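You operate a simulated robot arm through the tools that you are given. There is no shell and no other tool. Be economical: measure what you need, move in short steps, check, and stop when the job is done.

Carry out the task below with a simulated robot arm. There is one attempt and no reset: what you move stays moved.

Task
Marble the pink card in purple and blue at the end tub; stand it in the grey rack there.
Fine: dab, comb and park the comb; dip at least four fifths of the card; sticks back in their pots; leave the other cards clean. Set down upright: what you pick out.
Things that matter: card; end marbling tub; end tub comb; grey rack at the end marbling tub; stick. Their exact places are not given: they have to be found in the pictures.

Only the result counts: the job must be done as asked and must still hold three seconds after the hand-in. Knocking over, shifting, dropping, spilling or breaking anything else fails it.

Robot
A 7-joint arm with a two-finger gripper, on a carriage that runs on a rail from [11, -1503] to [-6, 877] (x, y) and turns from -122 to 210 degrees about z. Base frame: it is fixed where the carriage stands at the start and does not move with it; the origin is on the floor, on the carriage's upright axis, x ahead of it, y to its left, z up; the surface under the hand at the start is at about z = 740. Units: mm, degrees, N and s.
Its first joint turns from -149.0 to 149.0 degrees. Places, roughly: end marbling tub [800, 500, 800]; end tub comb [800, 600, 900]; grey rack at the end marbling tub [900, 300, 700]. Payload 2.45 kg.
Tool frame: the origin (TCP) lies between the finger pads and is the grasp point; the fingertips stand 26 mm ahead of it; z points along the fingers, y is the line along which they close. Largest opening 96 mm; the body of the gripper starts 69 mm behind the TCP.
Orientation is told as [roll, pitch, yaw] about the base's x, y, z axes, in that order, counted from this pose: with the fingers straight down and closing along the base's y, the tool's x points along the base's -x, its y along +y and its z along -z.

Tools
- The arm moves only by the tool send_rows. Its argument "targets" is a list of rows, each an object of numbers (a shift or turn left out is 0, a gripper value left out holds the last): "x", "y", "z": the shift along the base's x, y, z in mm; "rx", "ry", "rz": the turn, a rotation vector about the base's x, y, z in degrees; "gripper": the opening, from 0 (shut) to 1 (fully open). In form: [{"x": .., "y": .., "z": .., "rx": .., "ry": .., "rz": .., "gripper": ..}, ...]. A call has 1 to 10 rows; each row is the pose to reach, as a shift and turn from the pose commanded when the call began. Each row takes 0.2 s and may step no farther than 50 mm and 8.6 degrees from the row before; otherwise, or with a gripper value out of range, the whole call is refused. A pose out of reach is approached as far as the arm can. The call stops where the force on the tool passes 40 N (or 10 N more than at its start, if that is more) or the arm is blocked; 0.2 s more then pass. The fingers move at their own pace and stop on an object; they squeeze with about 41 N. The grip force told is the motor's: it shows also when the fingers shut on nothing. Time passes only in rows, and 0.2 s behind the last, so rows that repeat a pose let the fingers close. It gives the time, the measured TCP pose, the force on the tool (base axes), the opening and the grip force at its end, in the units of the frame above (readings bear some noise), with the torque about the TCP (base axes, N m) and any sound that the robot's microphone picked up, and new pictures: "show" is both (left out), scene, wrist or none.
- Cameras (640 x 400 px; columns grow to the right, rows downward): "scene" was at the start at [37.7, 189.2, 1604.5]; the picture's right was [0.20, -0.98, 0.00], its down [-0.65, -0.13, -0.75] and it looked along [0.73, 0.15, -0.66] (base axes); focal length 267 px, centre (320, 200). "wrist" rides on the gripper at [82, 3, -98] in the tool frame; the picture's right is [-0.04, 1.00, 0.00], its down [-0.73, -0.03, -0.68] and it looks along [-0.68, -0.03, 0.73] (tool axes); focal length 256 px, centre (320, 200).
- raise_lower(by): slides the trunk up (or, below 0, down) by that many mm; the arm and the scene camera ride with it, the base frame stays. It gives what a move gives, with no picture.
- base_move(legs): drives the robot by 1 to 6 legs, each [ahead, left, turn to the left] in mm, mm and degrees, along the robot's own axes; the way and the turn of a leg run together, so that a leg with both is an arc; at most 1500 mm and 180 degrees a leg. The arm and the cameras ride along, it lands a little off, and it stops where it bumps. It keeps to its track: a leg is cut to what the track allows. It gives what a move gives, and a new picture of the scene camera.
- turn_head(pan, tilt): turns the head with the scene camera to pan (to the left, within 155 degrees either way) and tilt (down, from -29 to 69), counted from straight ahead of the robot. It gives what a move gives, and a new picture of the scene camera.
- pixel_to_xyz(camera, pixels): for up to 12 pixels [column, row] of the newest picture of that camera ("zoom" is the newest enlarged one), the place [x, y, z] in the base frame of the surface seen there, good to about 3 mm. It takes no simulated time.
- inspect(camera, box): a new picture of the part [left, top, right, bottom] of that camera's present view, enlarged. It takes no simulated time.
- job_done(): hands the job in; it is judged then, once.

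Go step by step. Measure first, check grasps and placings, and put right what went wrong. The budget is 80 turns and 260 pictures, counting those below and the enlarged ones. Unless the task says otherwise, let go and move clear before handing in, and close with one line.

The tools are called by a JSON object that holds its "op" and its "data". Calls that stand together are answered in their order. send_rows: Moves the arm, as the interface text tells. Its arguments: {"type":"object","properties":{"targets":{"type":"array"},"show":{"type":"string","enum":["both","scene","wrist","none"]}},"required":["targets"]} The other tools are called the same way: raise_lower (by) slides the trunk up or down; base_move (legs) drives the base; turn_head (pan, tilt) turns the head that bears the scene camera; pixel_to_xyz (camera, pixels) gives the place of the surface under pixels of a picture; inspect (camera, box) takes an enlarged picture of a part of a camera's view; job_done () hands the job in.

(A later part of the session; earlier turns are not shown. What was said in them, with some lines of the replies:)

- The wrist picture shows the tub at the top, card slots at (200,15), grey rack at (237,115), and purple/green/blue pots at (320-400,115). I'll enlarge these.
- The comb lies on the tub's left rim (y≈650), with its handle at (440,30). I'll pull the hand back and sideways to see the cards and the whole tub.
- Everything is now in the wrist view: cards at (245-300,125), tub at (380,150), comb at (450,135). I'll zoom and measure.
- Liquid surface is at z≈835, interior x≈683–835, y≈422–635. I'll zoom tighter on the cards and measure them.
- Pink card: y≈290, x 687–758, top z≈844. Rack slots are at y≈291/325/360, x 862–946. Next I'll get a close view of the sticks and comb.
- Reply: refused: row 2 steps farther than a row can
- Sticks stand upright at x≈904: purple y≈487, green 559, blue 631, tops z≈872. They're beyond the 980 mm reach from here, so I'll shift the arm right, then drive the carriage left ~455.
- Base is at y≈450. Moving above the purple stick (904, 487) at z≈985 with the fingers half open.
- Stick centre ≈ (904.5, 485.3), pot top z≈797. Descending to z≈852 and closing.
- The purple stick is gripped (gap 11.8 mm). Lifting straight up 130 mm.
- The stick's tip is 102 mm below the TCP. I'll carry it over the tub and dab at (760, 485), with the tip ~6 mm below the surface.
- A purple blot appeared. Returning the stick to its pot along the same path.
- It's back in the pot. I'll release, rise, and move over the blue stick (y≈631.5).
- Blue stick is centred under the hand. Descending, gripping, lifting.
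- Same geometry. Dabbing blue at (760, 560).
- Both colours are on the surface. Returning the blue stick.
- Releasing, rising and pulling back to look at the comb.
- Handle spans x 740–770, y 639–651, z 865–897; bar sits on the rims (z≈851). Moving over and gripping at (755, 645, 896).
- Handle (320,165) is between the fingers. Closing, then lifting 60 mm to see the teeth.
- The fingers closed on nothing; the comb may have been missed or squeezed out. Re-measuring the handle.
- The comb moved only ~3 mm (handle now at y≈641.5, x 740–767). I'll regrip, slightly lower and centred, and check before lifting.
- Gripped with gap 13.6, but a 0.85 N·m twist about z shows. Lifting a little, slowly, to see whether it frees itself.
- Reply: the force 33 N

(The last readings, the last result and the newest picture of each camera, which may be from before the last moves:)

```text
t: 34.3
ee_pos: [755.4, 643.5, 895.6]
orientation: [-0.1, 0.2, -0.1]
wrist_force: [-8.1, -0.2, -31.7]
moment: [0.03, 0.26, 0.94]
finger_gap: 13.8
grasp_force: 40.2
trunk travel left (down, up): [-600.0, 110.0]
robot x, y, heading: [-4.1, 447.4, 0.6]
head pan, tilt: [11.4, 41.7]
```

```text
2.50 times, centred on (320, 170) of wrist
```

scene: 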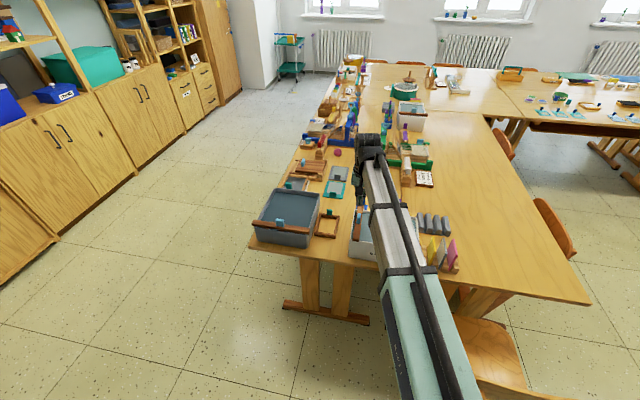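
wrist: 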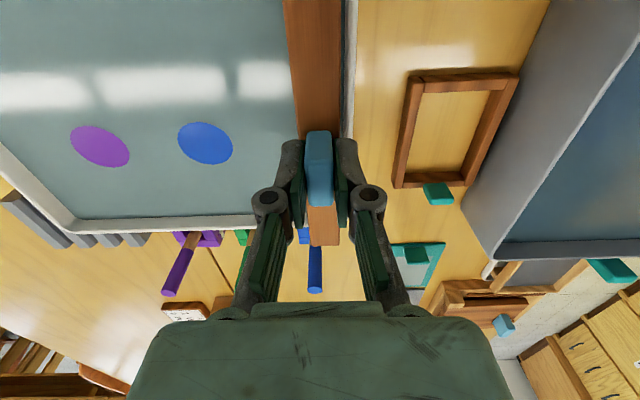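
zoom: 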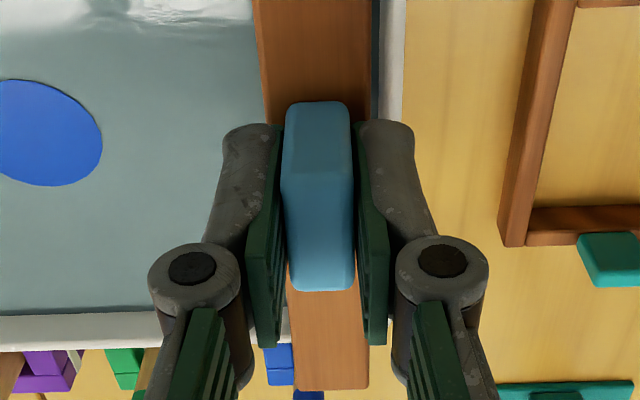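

The comb resists lifting (−32 N) but slides in y: it runs on guides, with the tub yawed ≈2°. I'll loosen the fingers into a cage around the handle, turn 2°, and push it along −y.

{"op": "send_rows", "data": {"targets": [{"z": -2, "gripper": 0.22}, {"z": -2, "gripper": 0.22}, {"z": -2, "rz": 2}, {"z": -2, "rz": 2}, {"y": -15, "z": -2, "rz": 2}, {"y": -30, "z": -2, "rz": 2}, {"y": -30, "z": -2, "rz": 2}], "show": "wrist"}}

{"op": "pixel_to_xyz", "data": {"camera": "wrist", "pixels": [[290, 20], [340, 20], [306, 90], [325, 90], [312, 240], [335, 240], [320, 190]]}}

```text
t: 35.9
ee_pos: [755.1, 611.8, 896.0]
orientation: [-0.1, 0.0, 1.9]
wrist_force: [0.3, -0.3, 0.0]
moment: [0.01, 0.01, 0.01]
finger_gap: 20.9
grasp_force: 0.0
trunk travel left (down, up): [-600.0, 110.0]
robot x, y, heading: [-4.1, 446.7, 0.6]
head pan, tilt: [11.4, 41.7]
```

wrist: 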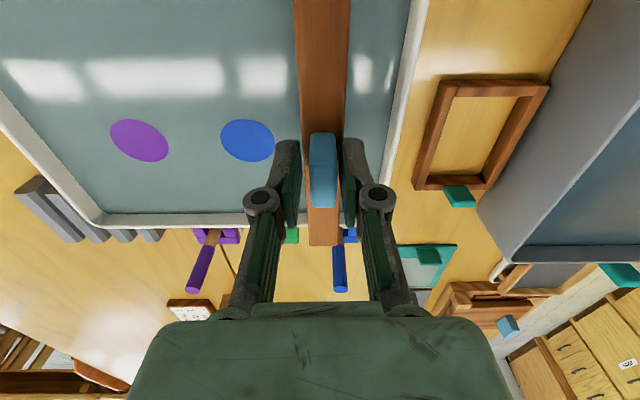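

```text
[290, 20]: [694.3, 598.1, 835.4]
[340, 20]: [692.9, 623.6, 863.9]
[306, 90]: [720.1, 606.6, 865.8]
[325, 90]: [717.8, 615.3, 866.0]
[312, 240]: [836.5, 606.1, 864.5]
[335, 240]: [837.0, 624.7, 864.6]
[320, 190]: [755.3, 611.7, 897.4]
```

The comb slides freely. Continuing the sweep to y≈443.

{"op": "send_rows", "data": {"targets": [{"x": 0.5, "y": -19}, {"x": 1, "y": -38}, {"x": 2, "y": -57}, {"x": 2.5, "y": -76}, {"x": 3, "y": -95}, {"x": 3.5, "y": -114}, {"x": 4, "y": -133}, {"x": 5, "y": -152}, {"x": 5.5, "y": -166}, {"x": 5.5, "y": -166}], "show": "both"}}

{"op": "inspect", "data": {"camera": "scene", "box": [330, 185, 440, 270]}}

```text
t: 38.1
ee_pos: [762.0, 444.0, 895.6]
orientation: [0.0, 0.0, 1.9]
wrist_force: [0.5, 0.6, 0.2]
moment: [-0.02, -0.03, 0.03]
finger_gap: 21.1
grasp_force: 0.0
trunk travel left (down, up): [-600.0, 110.0]
robot x, y, heading: [-3.5, 446.8, 0.8]
head pan, tilt: [11.4, 41.7]
```

scene: 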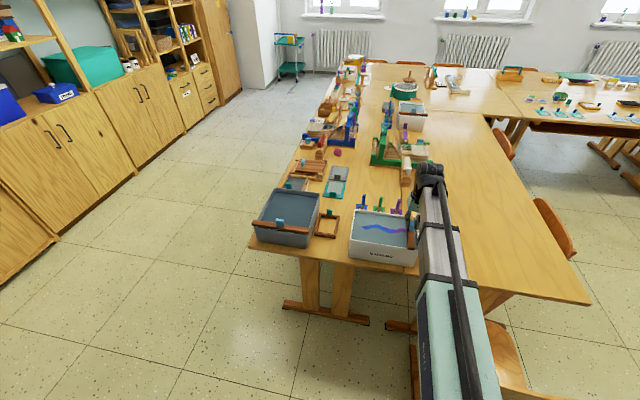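
wrist: 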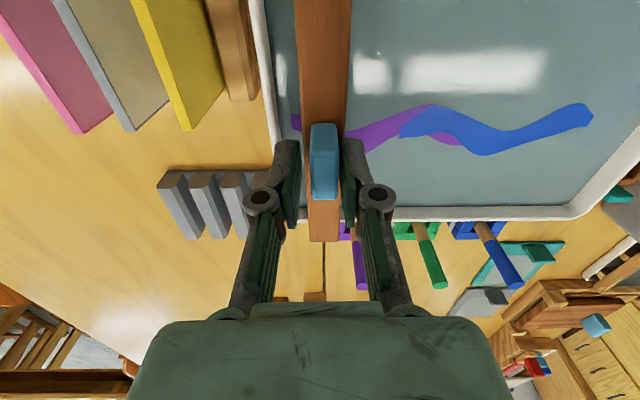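

```text
4.71 times, centred on (385, 228) of scene
```

zoom: 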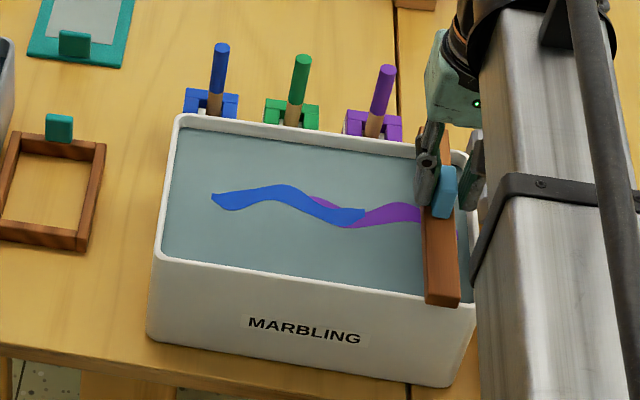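

Purple and blue streaks are drawn. Sliding the comb back to its park spot.

{"op": "send_rows", "data": {"targets": [{"x": -1, "y": 24}, {"x": -1.5, "y": 48}, {"x": -2, "y": 72}, {"x": -3, "y": 96}, {"x": -4, "y": 120}, {"x": -4.5, "y": 144}, {"x": -5, "y": 168}, {"x": -6, "y": 188}, {"x": -6, "y": 201}, {"x": -6, "y": 201}], "show": "both"}}

{"op": "inspect", "data": {"camera": "scene", "box": [330, 185, 440, 270]}}

{"op": "pixel_to_xyz", "data": {"camera": "wrist", "pixels": [[320, 165], [308, 165], [330, 165], [320, 235], [306, 90], [325, 90], [350, 90]]}}

```text
t: 40.3
ee_pos: [755.2, 647.6, 896.7]
orientation: [0.0, 0.0, 1.9]
wrist_force: [-1.0, -0.2, 0.4]
moment: [-0.01, -0.04, 0.01]
finger_gap: 21.1
grasp_force: 0.1
trunk travel left (down, up): [-600.0, 110.0]
robot x, y, heading: [-3.1, 447.3, 0.6]
head pan, tilt: [11.4, 41.7]
```

scene: 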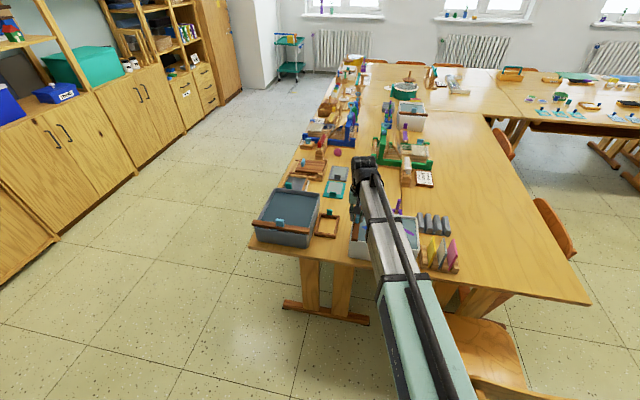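
wrist: 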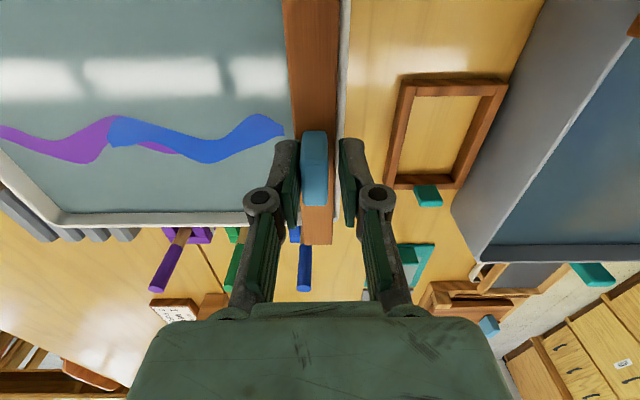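

```text
4.71 times, centred on (385, 228) of scene
```

zoom: 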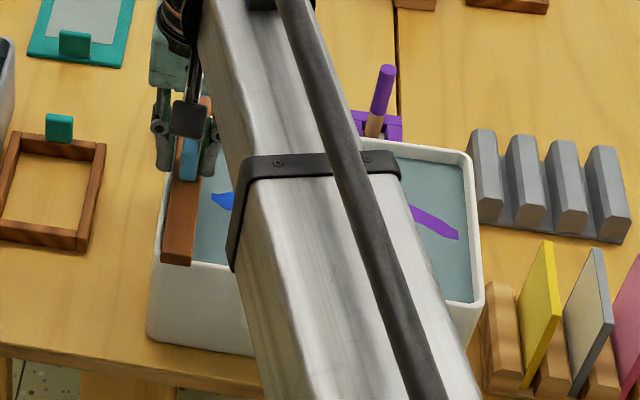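

```text
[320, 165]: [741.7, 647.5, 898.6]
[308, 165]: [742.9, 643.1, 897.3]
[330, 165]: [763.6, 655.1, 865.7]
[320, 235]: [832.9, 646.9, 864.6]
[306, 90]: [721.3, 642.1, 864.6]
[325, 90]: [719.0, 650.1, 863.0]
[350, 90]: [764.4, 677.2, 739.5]
```

Comb is back at its original spot. A 1 mm nudge, then rise, and head toward the pink card.

{"op": "send_rows", "data": {"targets": [{"y": 1.2}, {"y": 1.2}, {"y": -2, "z": 0}, {"y": -2, "z": 40}, {"y": -2, "z": 80}, {"y": -2, "z": 110}, {"x": -5, "y": -47, "z": 110, "rz": -2}, {"x": -10, "y": -94, "z": 110, "rz": -2}, {"x": -15, "y": -141, "z": 110, "rz": -2}, {"x": -20, "y": -188, "z": 110, "rz": -2}], "show": "wrist"}}

{"op": "send_rows", "data": {"targets": [{"x": -10, "y": -45}, {"x": -30, "y": -90}, {"x": -60, "y": -125}, {"x": -80, "y": -160}, {"x": -80, "y": -170}, {"x": -80, "y": -170}], "show": "both"}}

```text
t: 42.5
ee_pos: [733.9, 457.7, 1003.1]
orientation: [-0.1, -0.1, -0.1]
wrist_force: [-0.7, -0.1, -0.4]
moment: [-0.02, 0.03, 0.0]
finger_gap: 21.1
grasp_force: 0.1
trunk travel left (down, up): [-600.0, 110.0]
robot x, y, heading: [-3.8, 445.9, 0.4]
head pan, tilt: [11.4, 41.7]
```

wrist: 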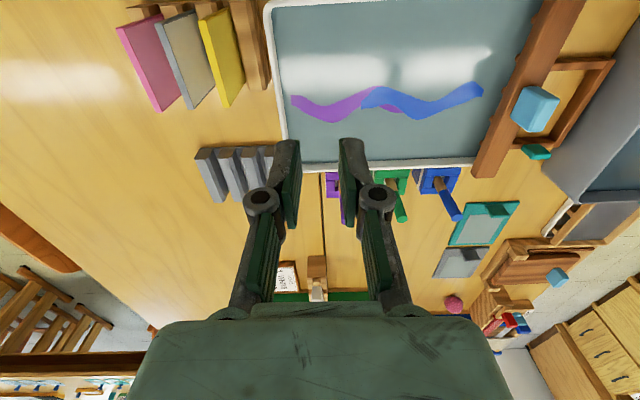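

```text
t: 43.9
ee_pos: [655.8, 288.9, 1005.4]
orientation: [0.0, 0.0, 0.0]
wrist_force: [0.1, 0.2, -0.2]
moment: [0.02, -0.02, 0.0]
finger_gap: 21.0
grasp_force: 0.1
trunk travel left (down, up): [-600.0, 110.0]
robot x, y, heading: [-3.1, 448.6, 0.7]
head pan, tilt: [11.4, 41.7]
```

scene: 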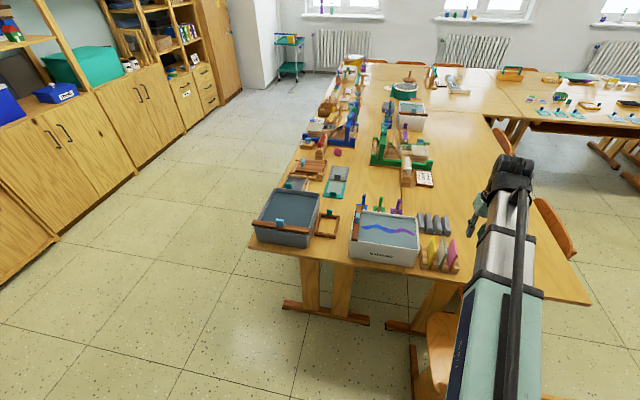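
wrist: 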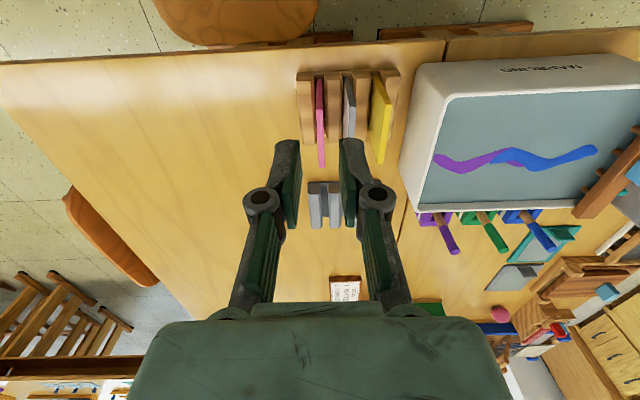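

{"op": "inspect", "data": {"camera": "wrist", "box": [270, 60, 430, 240]}}

{"op": "inspect", "data": {"camera": "scene", "box": [340, 195, 480, 280]}}

{"op": "pixel_to_xyz", "data": {"camera": "wrist", "pixels": [[321, 115], [321, 150], [321, 163], [319, 85], [348, 108], [320, 110], [318, 212], [333, 213], [326, 200], [313, 190], [333, 188]]}}

```text
2.22 times, centred on (350, 150) of wrist
```

zoom: 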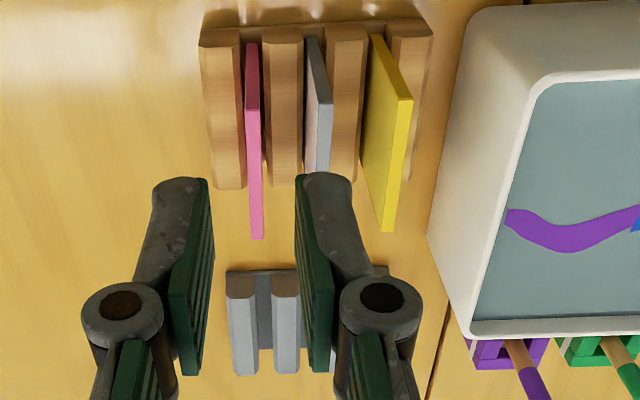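

```text
4.57 times, centred on (410, 238) of scene
```

zoom: 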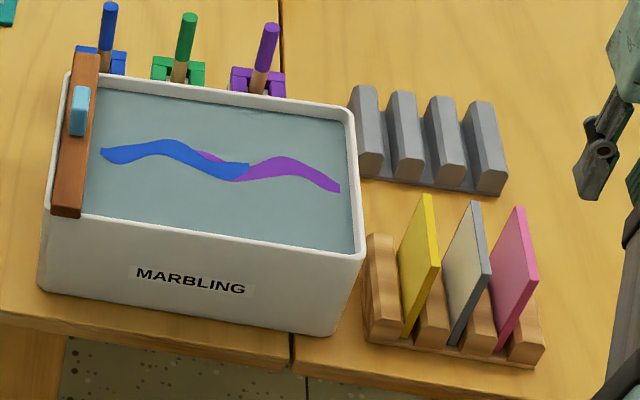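

```text
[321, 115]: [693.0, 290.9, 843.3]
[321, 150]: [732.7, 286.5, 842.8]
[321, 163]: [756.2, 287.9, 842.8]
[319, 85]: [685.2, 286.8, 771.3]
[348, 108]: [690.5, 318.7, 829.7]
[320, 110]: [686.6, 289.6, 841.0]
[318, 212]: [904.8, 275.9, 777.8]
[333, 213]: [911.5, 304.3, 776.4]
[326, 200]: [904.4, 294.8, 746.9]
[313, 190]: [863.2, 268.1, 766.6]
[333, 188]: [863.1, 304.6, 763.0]
```

Pink card is at y≈289, x 686–758, top z 843. Moving over its middle and down so the fingertips overlap ~16 mm.

{"op": "send_rows", "data": {"targets": [{"x": 40, "gripper": 0.25}, {"x": 66, "gripper": 0.25}, {"x": 66, "z": -45}, {"x": 66, "z": -85}, {"x": 66, "z": -110}, {"x": 66, "z": -110}], "show": "wrist"}}

{"op": "pixel_to_xyz", "data": {"camera": "wrist", "pixels": [[321, 60], [321, 85], [321, 110], [321, 140], [325, 120], [315, 120]]}}

```text
t: 45.3
ee_pos: [720.1, 288.5, 894.9]
orientation: [0.0, -0.1, -0.1]
wrist_force: [-0.6, 0.0, -0.2]
moment: [0.01, 0.0, 0.0]
finger_gap: 24.1
grasp_force: 0.1
trunk travel left (down, up): [-600.0, 110.0]
robot x, y, heading: [-4.0, 448.3, 0.4]
head pan, tilt: [11.4, 41.7]
```

wrist: 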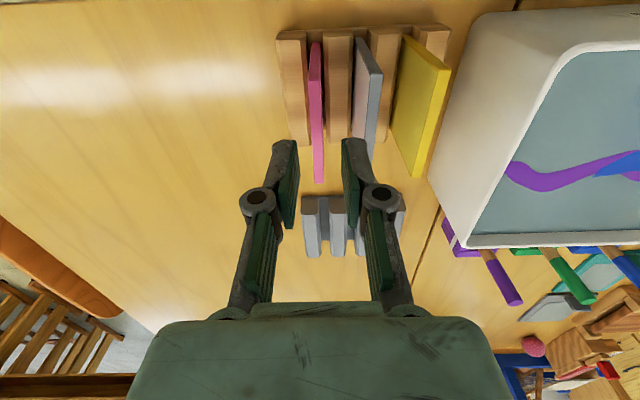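

```text
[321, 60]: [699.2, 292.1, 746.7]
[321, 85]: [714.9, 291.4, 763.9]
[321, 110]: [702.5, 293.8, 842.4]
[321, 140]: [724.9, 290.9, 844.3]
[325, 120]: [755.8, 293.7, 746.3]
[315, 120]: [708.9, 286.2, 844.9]
```

Card sits between the fingers. Lowering the last 41 mm and closing.

{"op": "send_rows", "data": {"targets": [{"x": 2, "y": 1, "z": -25}, {"x": 2, "y": 1, "z": -42}, {"x": 2, "y": 1, "z": -42}, {"x": 2, "y": 1, "z": -42, "gripper": 0}, {"x": 2, "y": 1, "z": -42, "gripper": 0}, {"x": 2, "y": 1, "z": -42, "gripper": 0}], "show": "wrist"}}

```text
t: 46.7
ee_pos: [723.1, 289.6, 853.4]
orientation: [-0.1, 0.0, -0.2]
wrist_force: [0.1, -0.4, 0.2]
moment: [-0.06, 0.01, 0.04]
finger_gap: 5.9
grasp_force: 34.2
trunk travel left (down, up): [-600.0, 110.0]
robot x, y, heading: [-2.5, 450.2, 0.5]
head pan, tilt: [11.4, 41.7]
```

wrist: 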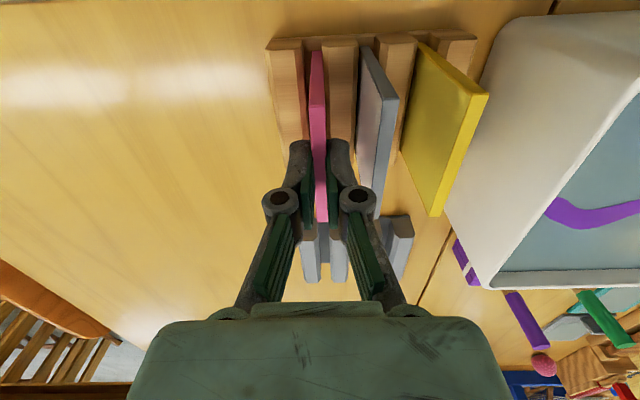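

Card gripped (5.9 mm). Lifting straight up 130 mm.

{"op": "send_rows", "data": {"targets": [{"z": 20}, {"z": 45}, {"z": 75}, {"z": 105}, {"z": 130}, {"z": 130}], "show": "both"}}

{"op": "inspect", "data": {"camera": "scene", "box": [390, 170, 530, 280]}}

{"op": "inspect", "data": {"camera": "wrist", "box": [230, 0, 410, 240]}}

```text
t: 48.1
ee_pos: [723.8, 288.9, 983.4]
orientation: [0.0, 0.0, -0.1]
wrist_force: [-0.7, -1.0, -0.7]
moment: [-0.02, 0.0, -0.03]
finger_gap: 6.1
grasp_force: 33.5
trunk travel left (down, up): [-600.0, 110.0]
robot x, y, heading: [-0.8, 444.7, 0.7]
head pan, tilt: [11.4, 41.7]
```

scene: 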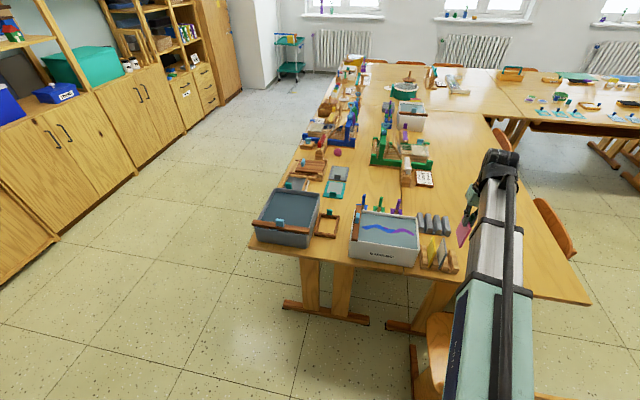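
wrist: 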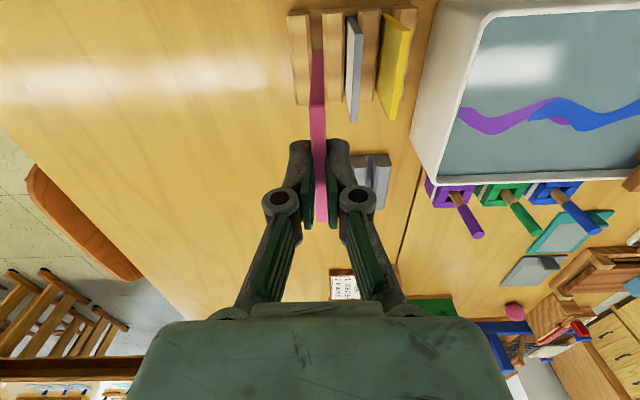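

```text
3.64 times, centred on (460, 225) of scene
```

zoom: 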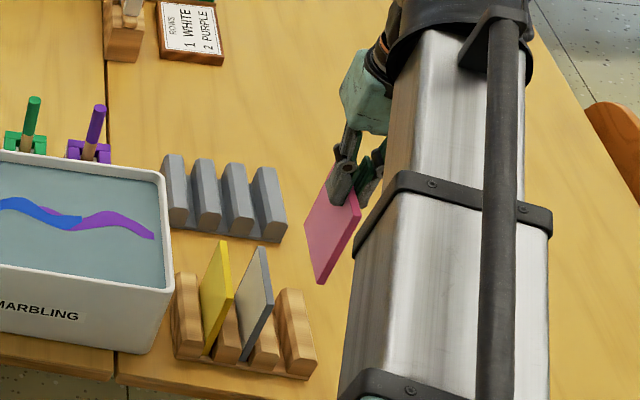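

```text
1.67 times, centred on (320, 120) of wrist
```

zoom: 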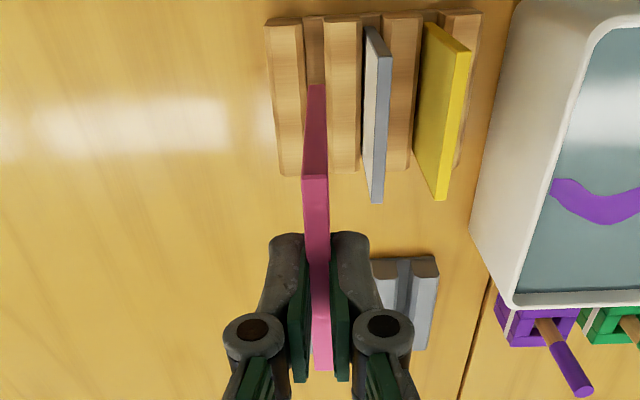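

{"op": "pixel_to_xyz", "data": {"camera": "wrist", "pixels": [[317, 52], [317, 54], [317, 57], [317, 70], [317, 100], [317, 106], [318, 112], [321, 218]]}}

{"op": "pixel_to_xyz", "data": {"camera": "scene", "pixels": [[458, 240], [461, 245], [463, 244], [461, 229], [470, 229]]}}

```text
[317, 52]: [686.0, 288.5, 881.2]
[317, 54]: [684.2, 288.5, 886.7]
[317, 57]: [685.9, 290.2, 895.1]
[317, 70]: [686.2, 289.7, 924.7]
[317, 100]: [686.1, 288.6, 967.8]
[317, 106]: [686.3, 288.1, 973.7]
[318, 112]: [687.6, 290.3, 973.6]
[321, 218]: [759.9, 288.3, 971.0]
```

```text
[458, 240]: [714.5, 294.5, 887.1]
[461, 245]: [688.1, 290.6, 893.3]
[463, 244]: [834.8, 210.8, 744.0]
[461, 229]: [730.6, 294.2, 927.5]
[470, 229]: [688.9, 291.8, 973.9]
```

Card spans z 880–974, i.e. ~95 mm tall with 16 mm in the grip. Carrying it over the tub to (762, 520), where both colours meet.

{"op": "send_rows", "data": {"targets": [{"x": 5, "y": 40, "z": 10}, {"x": 12, "y": 80, "z": 10}, {"x": 18, "y": 120, "z": 10}, {"x": 25, "y": 160, "z": 10}, {"x": 32, "y": 200, "z": 10}, {"x": 38, "y": 232, "z": 0}, {"x": 38, "y": 232, "z": -25}, {"x": 38, "y": 232, "z": -25}], "show": "both"}}

{"op": "inspect", "data": {"camera": "scene", "box": [330, 175, 440, 270]}}

```text
t: 49.9
ee_pos: [760.9, 521.4, 957.8]
orientation: [0.0, 0.0, 0.0]
wrist_force: [-0.1, 0.6, -0.4]
moment: [-0.02, -0.01, -0.04]
finger_gap: 5.9
grasp_force: 33.8
trunk travel left (down, up): [-600.0, 110.0]
robot x, y, heading: [-10.2, 451.3, 0.8]
head pan, tilt: [11.4, 41.7]
```

scene: 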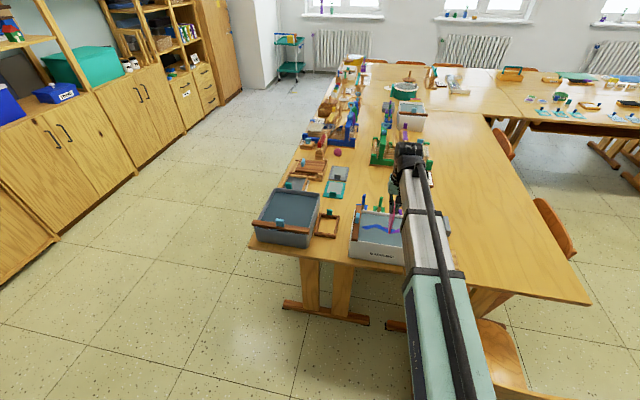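
wrist: 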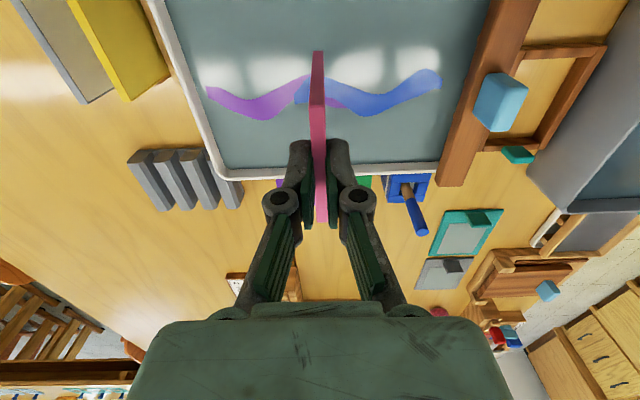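

```text
4.21 times, centred on (385, 222) of scene
```

zoom: 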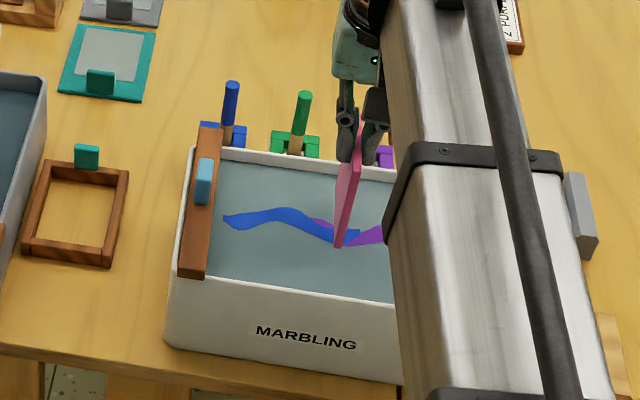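

Card is centred over the overlap of both streaks. Dipping to TCP z≈858.

{"op": "send_rows", "data": {"targets": [{"z": -25}, {"z": -50}, {"z": -70}, {"z": -85}, {"z": -93}, {"z": -97}, {"z": -100}, {"z": -100}], "show": "wrist"}}

{"op": "inspect", "data": {"camera": "wrist", "box": [240, 20, 400, 240]}}

{"op": "inspect", "data": {"camera": "scene", "box": [330, 175, 440, 270]}}

```text
t: 51.7
ee_pos: [760.4, 522.7, 857.5]
orientation: [0.0, 0.0, -0.1]
wrist_force: [0.4, 1.1, -0.3]
moment: [0.06, -0.03, 0.0]
finger_gap: 6.0
grasp_force: 34.2
trunk travel left (down, up): [-600.0, 110.0]
robot x, y, heading: [0.1, 447.7, 0.4]
head pan, tilt: [11.4, 41.7]
```

wrist: 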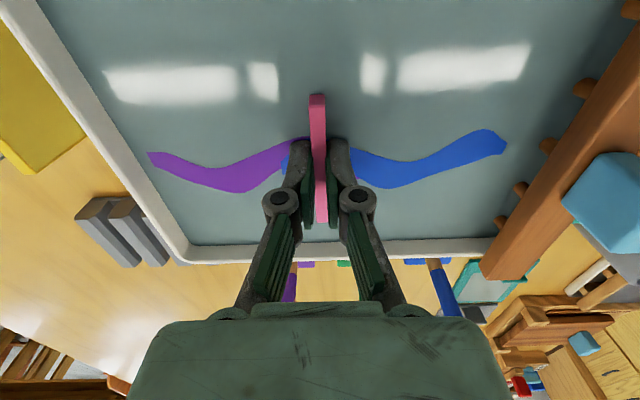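

```text
1.82 times, centred on (320, 130) of wrist
```

zoom: 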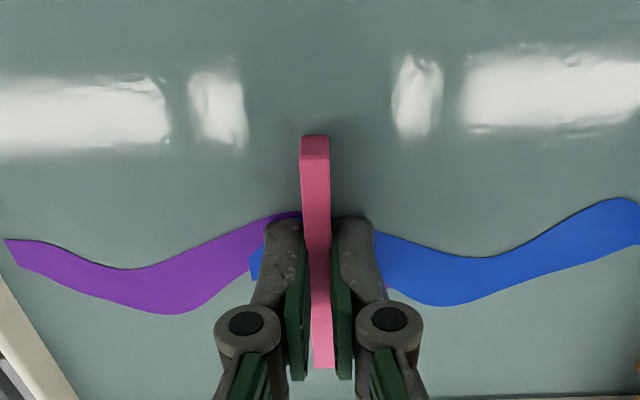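

```text
4.21 times, centred on (385, 222) of scene
```

zoom: 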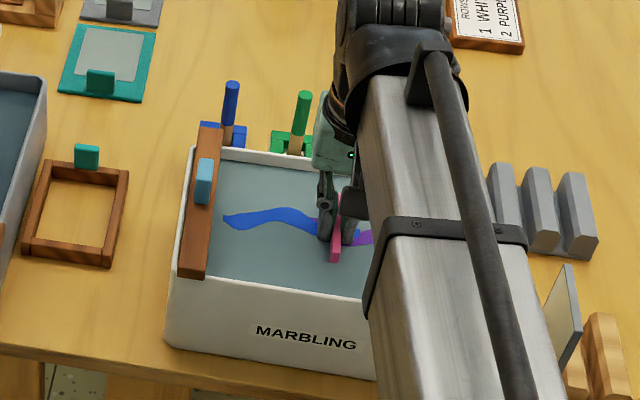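

No floor contact; ~12 mm shows above the liquid. 2 mm deeper for margin, hold, then lift out.

{"op": "send_rows", "data": {"targets": [{"z": -1}, {"z": -2}, {"z": -2}, {"z": 20}, {"z": 50}, {"z": 80}, {"z": 110}, {"z": 130}, {"z": 130}], "show": "both"}}

{"op": "inspect", "data": {"camera": "scene", "box": [330, 165, 440, 270]}}

{"op": "inspect", "data": {"camera": "wrist", "box": [240, 20, 400, 240]}}

```text
t: 53.7
ee_pos: [758.7, 522.5, 987.2]
orientation: [0.0, 0.0, -0.1]
wrist_force: [-0.5, 0.4, -0.5]
moment: [0.01, -0.01, 0.05]
finger_gap: 6.1
grasp_force: 34.2
trunk travel left (down, up): [-600.0, 110.0]
robot x, y, heading: [0.2, 447.0, 0.7]
head pan, tilt: [11.4, 41.7]
```

scene: 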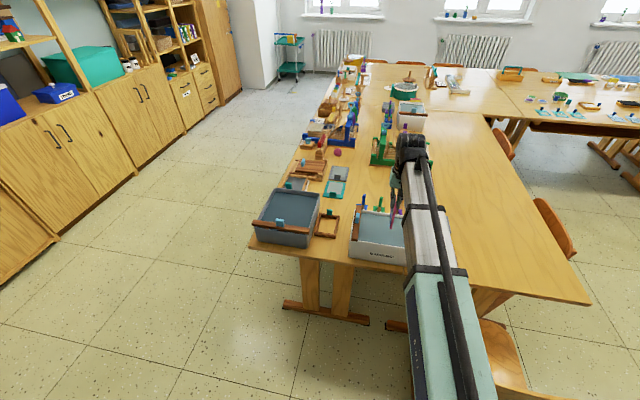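
wrist: 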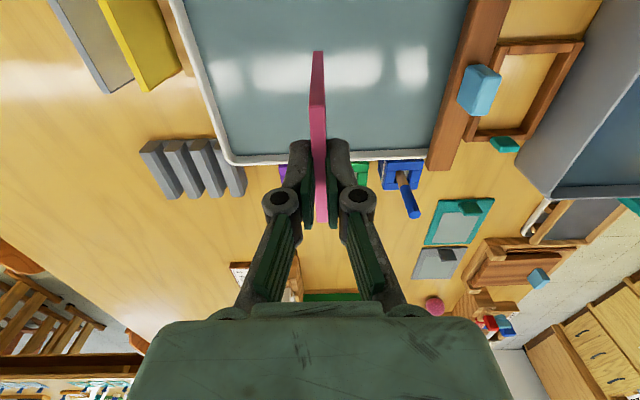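

```text
3.81 times, centred on (385, 218) of scene
```

zoom: 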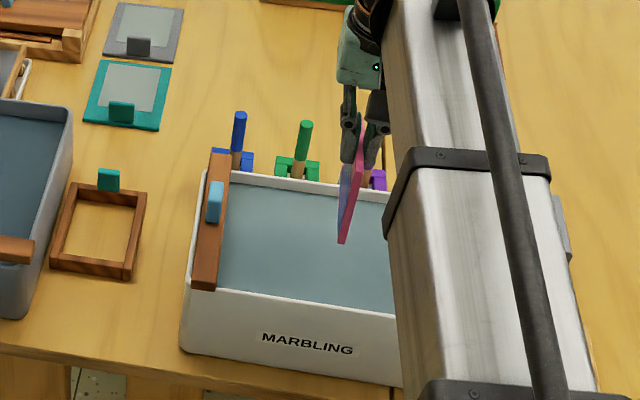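

```text
1.82 times, centred on (320, 130) of wrist
```

zoom: 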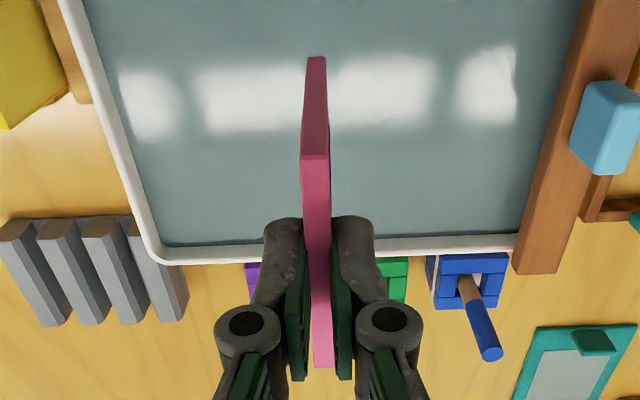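

The pattern lifted off onto the card. Now carrying it toward the grey rack, stopping short for measuring the slots.

{"op": "send_rows", "data": {"targets": [{"y": -40, "z": 15}, {"y": -80, "z": 20}, {"x": 5, "y": -120, "z": 20}, {"x": 20, "y": -160, "z": 20}, {"x": 40, "y": -197, "z": 20}, {"x": 40, "y": -197, "z": 20}], "show": "both"}}

{"op": "inspect", "data": {"camera": "wrist", "box": [240, 90, 400, 240]}}

{"op": "inspect", "data": {"camera": "scene", "box": [380, 165, 500, 280]}}

```text
t: 55.1
ee_pos: [800.2, 324.2, 1008.7]
orientation: [0.0, 0.0, 0.0]
wrist_force: [0.2, -0.7, -0.1]
moment: [0.0, -0.01, -0.01]
finger_gap: 6.1
grasp_force: 33.3
trunk travel left (down, up): [-600.0, 110.0]
robot x, y, heading: [-5.3, 446.6, 0.5]
head pan, tilt: [11.4, 41.7]
```

scene: 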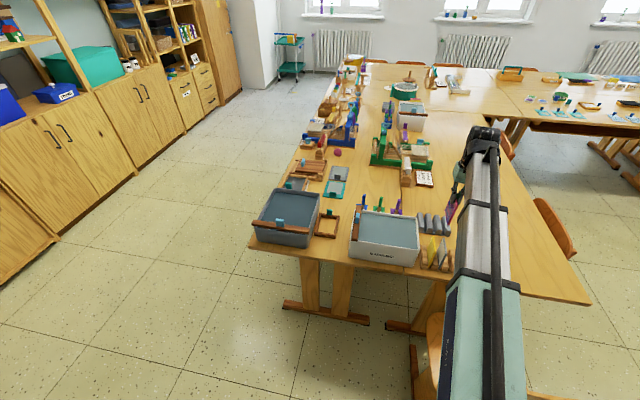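
wrist: 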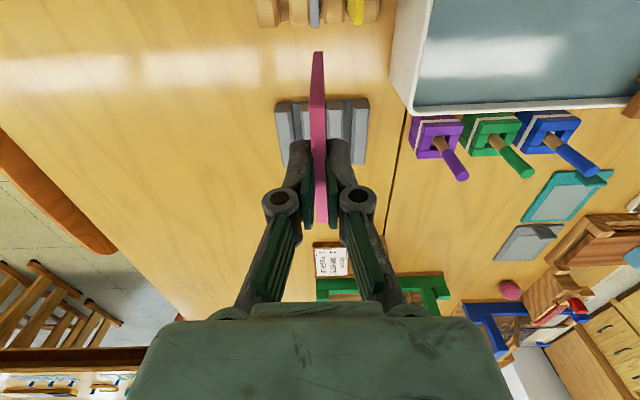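

```text
2.67 times, centred on (320, 165) of wrist
```

zoom: 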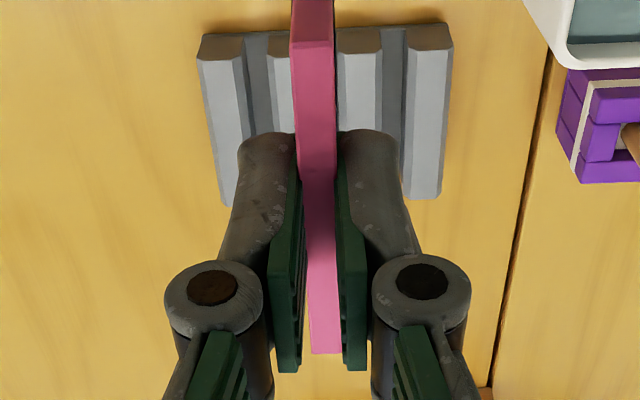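

```text
3.48 times, centred on (440, 222) of scene
```

zoom: 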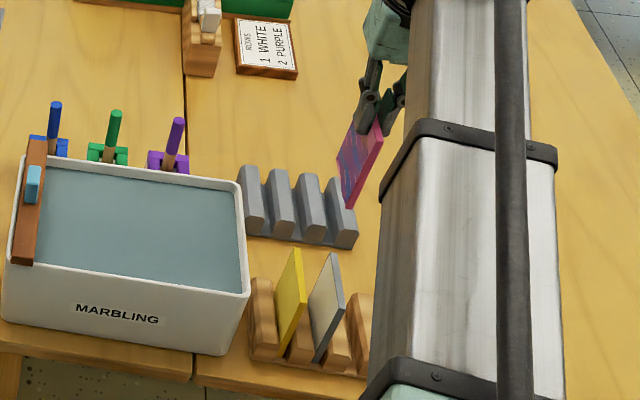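

{"op": "inspect", "data": {"camera": "wrist", "box": [270, 92, 375, 170]}}

{"op": "pixel_to_xyz", "data": {"camera": "zoom", "pixels": [[40, 150], [90, 150], [110, 150], [130, 150], [150, 150], [430, 150], [450, 150], [470, 150], [490, 150], [510, 150], [530, 150], [575, 150]]}}

```text
5.13 times, centred on (322, 131) of wrist
```

zoom: 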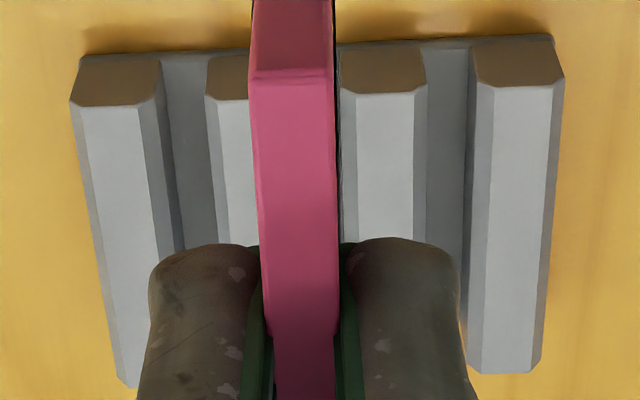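

```text
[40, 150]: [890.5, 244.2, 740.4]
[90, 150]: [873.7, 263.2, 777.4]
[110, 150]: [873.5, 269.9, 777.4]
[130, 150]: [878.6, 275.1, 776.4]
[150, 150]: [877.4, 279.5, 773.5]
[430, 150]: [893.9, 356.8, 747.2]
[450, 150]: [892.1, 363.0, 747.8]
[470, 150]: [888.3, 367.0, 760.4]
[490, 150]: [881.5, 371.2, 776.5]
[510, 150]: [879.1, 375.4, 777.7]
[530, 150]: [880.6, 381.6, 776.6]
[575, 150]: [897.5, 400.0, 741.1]
```

Slot 3's floor runs y≈356.5–366 (centre ≈361), z≈747. I'll move above it at (905, 361) and lower until the card's bottom is just above the ridges.

{"op": "send_rows", "data": {"targets": [{"x": 35, "y": 13}, {"x": 70, "y": 25}, {"x": 105, "y": 37}, {"x": 105, "y": 37, "z": -35}, {"x": 105, "y": 37, "z": -70}, {"x": 105, "y": 37, "z": -105}, {"x": 105, "y": 37, "z": -117}, {"x": 105, "y": 37, "z": -117}], "show": "both"}}

{"op": "inspect", "data": {"camera": "wrist", "box": [240, 0, 400, 120]}}

{"op": "inspect", "data": {"camera": "scene", "box": [390, 175, 470, 255]}}

```text
t: 56.9
ee_pos: [904.7, 363.2, 892.9]
orientation: [0.0, 0.0, -0.1]
wrist_force: [0.7, -0.5, -0.7]
moment: [0.0, 0.0, 0.0]
finger_gap: 6.0
grasp_force: 33.5
trunk travel left (down, up): [-600.0, 110.0]
robot x, y, heading: [-6.0, 447.0, 0.4]
head pan, tilt: [11.4, 41.7]
```

scene: 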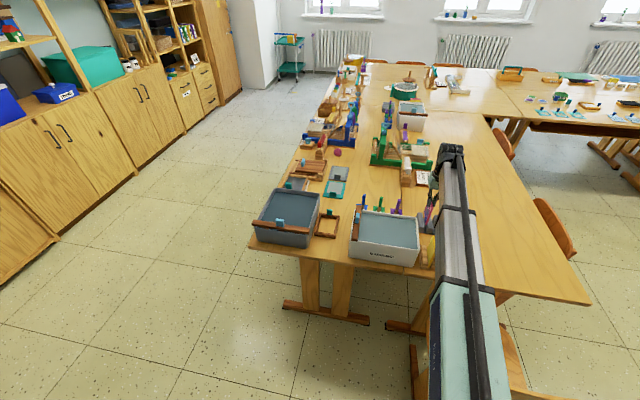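
wrist: 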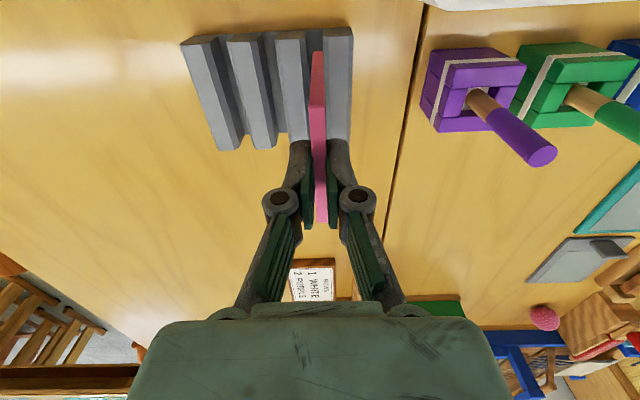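

```text
3.33 times, centred on (320, 60) of wrist
```

zoom: 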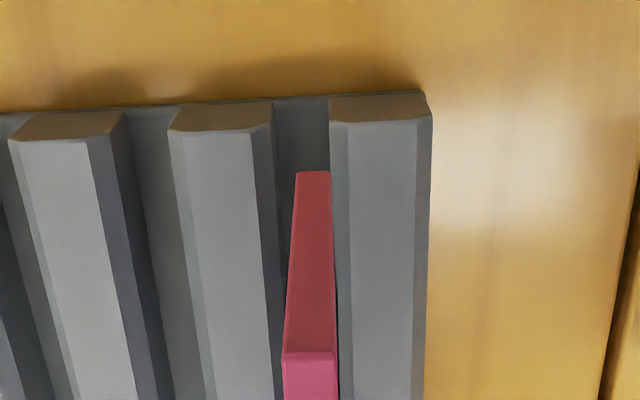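

```text
5.00 times, centred on (430, 215) of scene
```

zoom: 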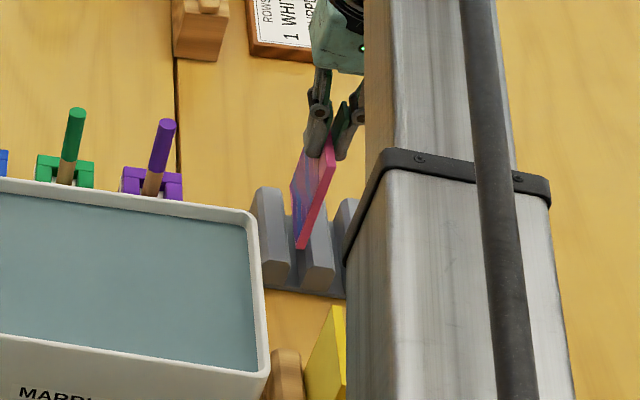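

Card's bottom edge (zoom 297–330) looks a bit right of slot centre (275–330). Measuring both precisely — need the wrist zoom again.

{"op": "inspect", "data": {"camera": "wrist", "box": [260, 20, 360, 95]}}

{"op": "pixel_to_xyz", "data": {"camera": "zoom", "pixels": [[351, 205], [330, 205], [380, 205], [345, 245], [375, 245], [270, 100], [308, 100], [325, 100], [350, 100], [380, 100], [392, 100], [410, 100]]}}

{"op": "pixel_to_xyz", "data": {"camera": "zoom", "pixels": [[300, 150], [310, 150], [320, 150], [330, 150], [345, 150], [360, 150], [380, 150], [390, 150], [400, 150], [410, 150], [358, 215], [358, 240]]}}

```text
5.33 times, centred on (310, 58) of wrist
```

zoom: 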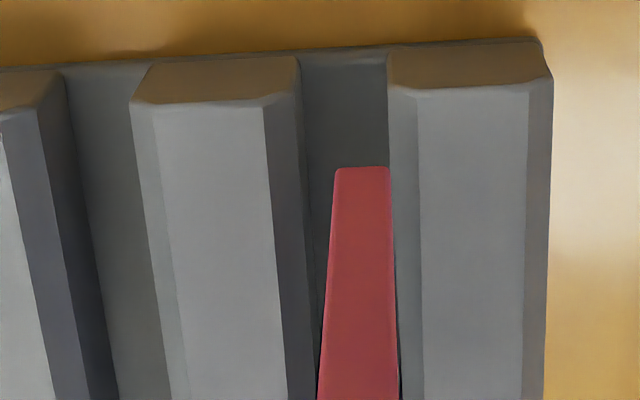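

```text
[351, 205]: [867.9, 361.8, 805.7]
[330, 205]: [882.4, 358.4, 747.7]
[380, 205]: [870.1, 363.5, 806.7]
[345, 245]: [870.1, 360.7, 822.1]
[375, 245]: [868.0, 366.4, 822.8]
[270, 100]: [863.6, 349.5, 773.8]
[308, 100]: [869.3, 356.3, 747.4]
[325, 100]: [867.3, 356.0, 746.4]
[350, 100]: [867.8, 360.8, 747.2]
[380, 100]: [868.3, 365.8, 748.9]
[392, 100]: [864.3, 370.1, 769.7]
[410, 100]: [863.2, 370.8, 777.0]
```

```text
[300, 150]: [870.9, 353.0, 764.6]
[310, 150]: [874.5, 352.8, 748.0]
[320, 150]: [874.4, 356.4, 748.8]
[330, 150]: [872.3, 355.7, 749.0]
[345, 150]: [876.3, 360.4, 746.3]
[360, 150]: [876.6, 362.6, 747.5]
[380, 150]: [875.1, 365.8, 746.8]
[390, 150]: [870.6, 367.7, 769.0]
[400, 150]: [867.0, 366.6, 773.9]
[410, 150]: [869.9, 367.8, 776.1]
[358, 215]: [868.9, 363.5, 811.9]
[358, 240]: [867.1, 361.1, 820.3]
```

Slot floor centre ≈360.5, card centre ≈362.7. Shifting −2 mm and lowering gently into the slot.

{"op": "send_rows", "data": {"targets": [{"y": -2.2}, {"y": -2.2, "z": -10}, {"y": -2.2, "z": -20}, {"y": -2.2, "z": -30}, {"y": -2.2, "z": -36}, {"y": -2.2, "z": -38}, {"y": -2.2, "z": -38}], "show": "both"}}

{"op": "inspect", "data": {"camera": "wrist", "box": [230, 0, 400, 140]}}

{"op": "inspect", "data": {"camera": "scene", "box": [390, 175, 470, 255]}}

```text
t: 58.5
ee_pos: [905.8, 358.4, 854.4]
orientation: [-0.1, 0.0, -0.1]
wrist_force: [-0.6, 0.0, 0.3]
moment: [0.01, 0.03, 0.0]
finger_gap: 6.1
grasp_force: 33.9
trunk travel left (down, up): [-600.0, 110.0]
robot x, y, heading: [-4.9, 448.7, 0.5]
head pan, tilt: [11.4, 41.7]
```

scene: 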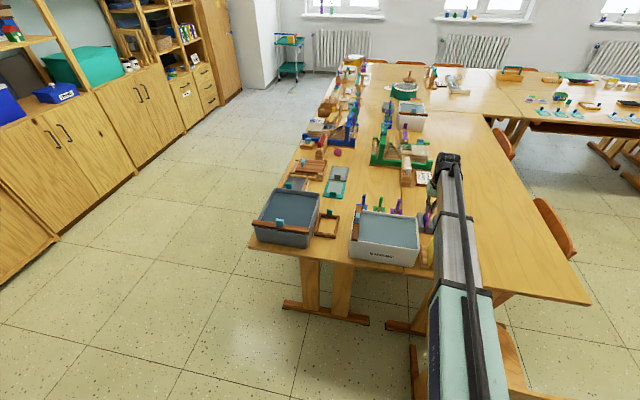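
wrist: 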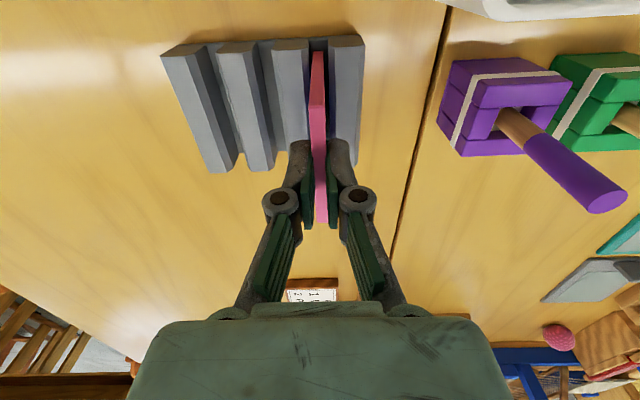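

```text
2.86 times, centred on (315, 70) of wrist
```

zoom: 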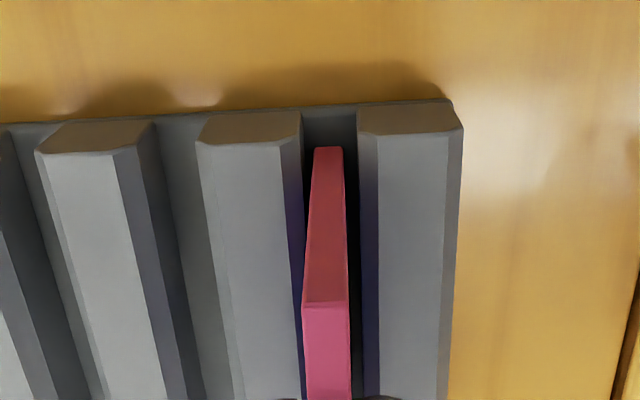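

```text
5.00 times, centred on (430, 215) of scene
```

zoom: 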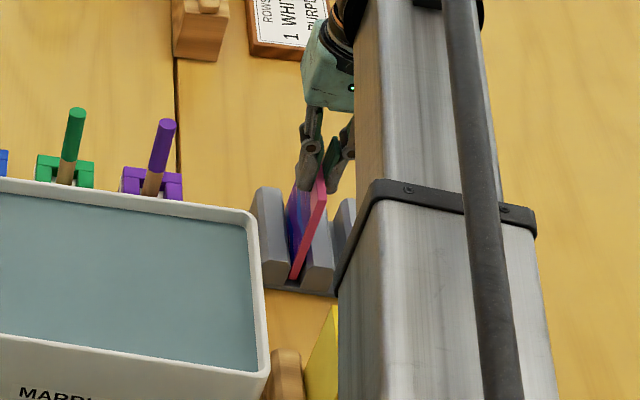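

The card is inside the slot. Lowering the last few mm until it touches.

{"op": "send_rows", "data": {"targets": [{"z": -1}, {"z": -2}, {"z": -3}, {"z": -3}], "show": "none"}}

```text
t: 59.5
ee_pos: [905.6, 360.9, 852.7]
orientation: [0.1, -0.1, -0.1]
wrist_force: [3.5, -1.1, 10.8]
moment: [-0.03, -0.2, 0.01]
finger_gap: 6.2
grasp_force: 34.1
trunk travel left (down, up): [-600.0, 110.0]
robot x, y, heading: [-3.8, 446.0, 0.6]
head pan, tilt: [11.4, 41.7]
```

Contact with the floor (10.8 N). Easing 1 mm, releasing slightly, and rising straight up.

{"op": "send_rows", "data": {"targets": [{"z": 1}, {"z": 1, "gripper": 0.2}, {"z": 1, "gripper": 0.2}, {"z": 20}, {"z": 50}, {"z": 90}, {"z": 130}, {"x": -45, "z": 140}, {"x": -90, "z": 150}, {"x": -130, "z": 150}], "show": "both"}}

{"op": "inspect", "data": {"camera": "wrist", "box": [230, 60, 400, 200]}}

{"op": "inspect", "data": {"camera": "scene", "box": [340, 175, 470, 275]}}

```text
t: 61.7
ee_pos: [774.4, 359.6, 1002.7]
orientation: [-0.1, 0.0, -0.1]
wrist_force: [-0.1, 0.6, -0.2]
moment: [-0.04, -0.02, 0.03]
finger_gap: 19.1
grasp_force: 0.1
trunk travel left (down, up): [-600.0, 110.0]
robot x, y, heading: [-4.7, 446.9, 0.8]
head pan, tilt: [11.4, 41.7]
```

scene: 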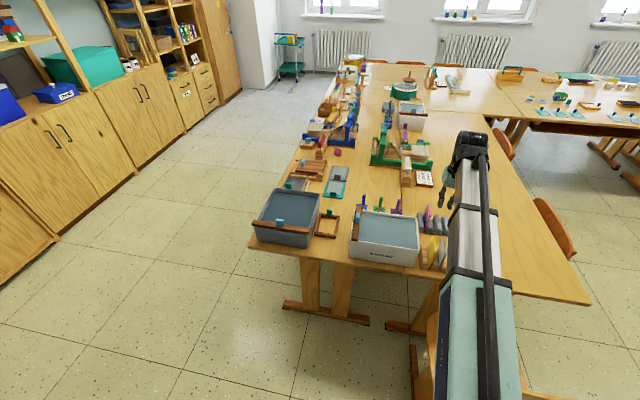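
wrist: 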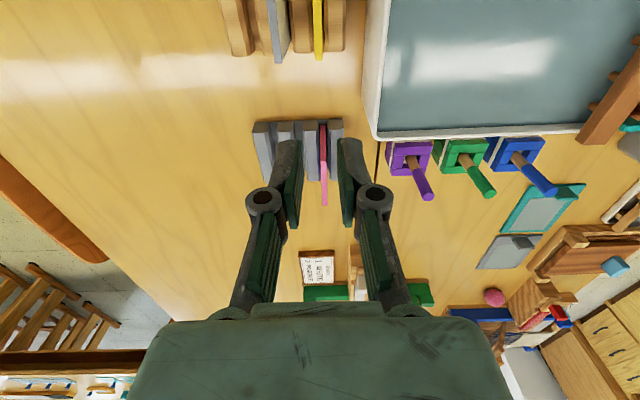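

```text
2.86 times, centred on (315, 130) of wrist
```

zoom: 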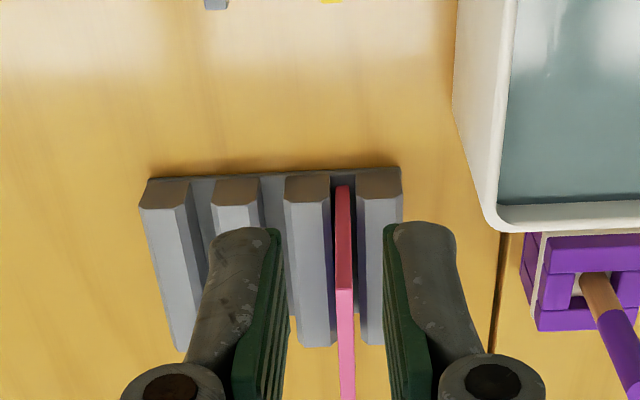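

```text
4.00 times, centred on (405, 225) of scene
```

zoom: 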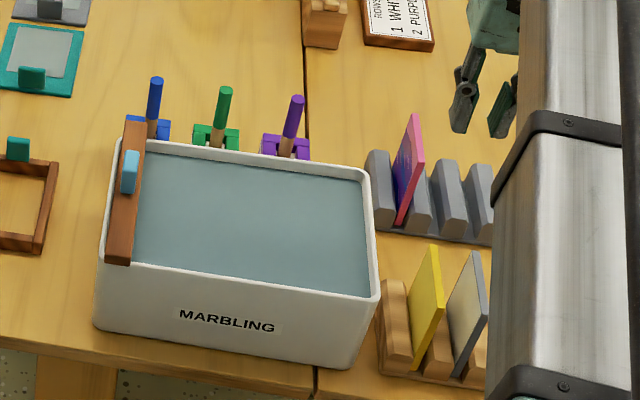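

The card stands in the rack, sticks are in pots, comb parked. A quick check on its uprightness and the comb position.

{"op": "pixel_to_xyz", "data": {"camera": "zoom", "pixels": [[414, 118], [421, 155], [403, 215], [408, 180], [402, 221], [130, 140], [120, 255], [130, 165]]}}

{"op": "send_rows", "data": {"targets": [{"z": 10}, {"z": 20}, {"z": 20}, {"z": 20}, {"z": 20}], "show": "wrist"}}

{"op": "pixel_to_xyz", "data": {"camera": "wrist", "pixels": [[323, 145], [323, 155], [323, 165], [324, 185], [323, 130]]}}

```text
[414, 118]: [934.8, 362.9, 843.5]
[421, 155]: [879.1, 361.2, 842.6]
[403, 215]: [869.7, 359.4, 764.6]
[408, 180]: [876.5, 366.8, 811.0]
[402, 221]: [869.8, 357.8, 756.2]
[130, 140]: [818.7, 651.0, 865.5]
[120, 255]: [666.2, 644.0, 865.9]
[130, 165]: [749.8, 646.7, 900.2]
```

```text
t: 62.9
ee_pos: [774.4, 359.7, 1022.4]
orientation: [0.0, 0.0, -0.1]
wrist_force: [0.0, 0.3, 0.0]
moment: [-0.01, -0.01, 0.0]
finger_gap: 19.0
grasp_force: 0.1
trunk travel left (down, up): [-600.0, 110.0]
robot x, y, heading: [-4.4, 451.1, 0.3]
head pan, tilt: [11.4, 41.7]
```

wrist: 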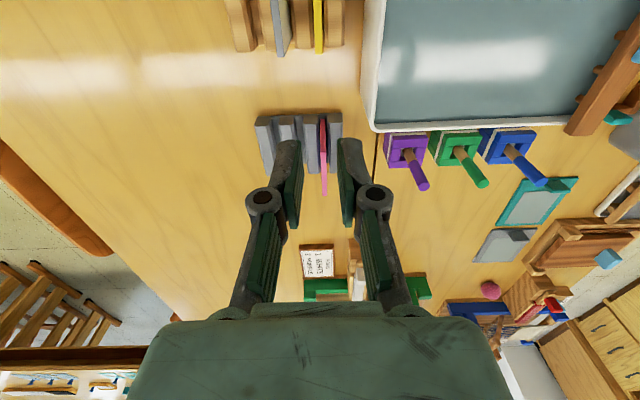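

```text
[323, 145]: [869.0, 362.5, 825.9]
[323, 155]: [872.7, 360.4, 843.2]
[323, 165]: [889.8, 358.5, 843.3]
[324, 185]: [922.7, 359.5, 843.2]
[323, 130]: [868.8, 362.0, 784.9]
```

The card stands upright: its y is about 361 from bottom to top, with the top at z≈843. The comb is at its original spot (bar y 644–651, handle y≈647), so I'm handing in.

{"op": "job_done", "data": {}}

```text
The job is handed in.
```

The pink card is marbled in purple and blue and stands upright in the grey rack; the sticks are back in their pots, the comb is parked, and the other cards weren't touched.
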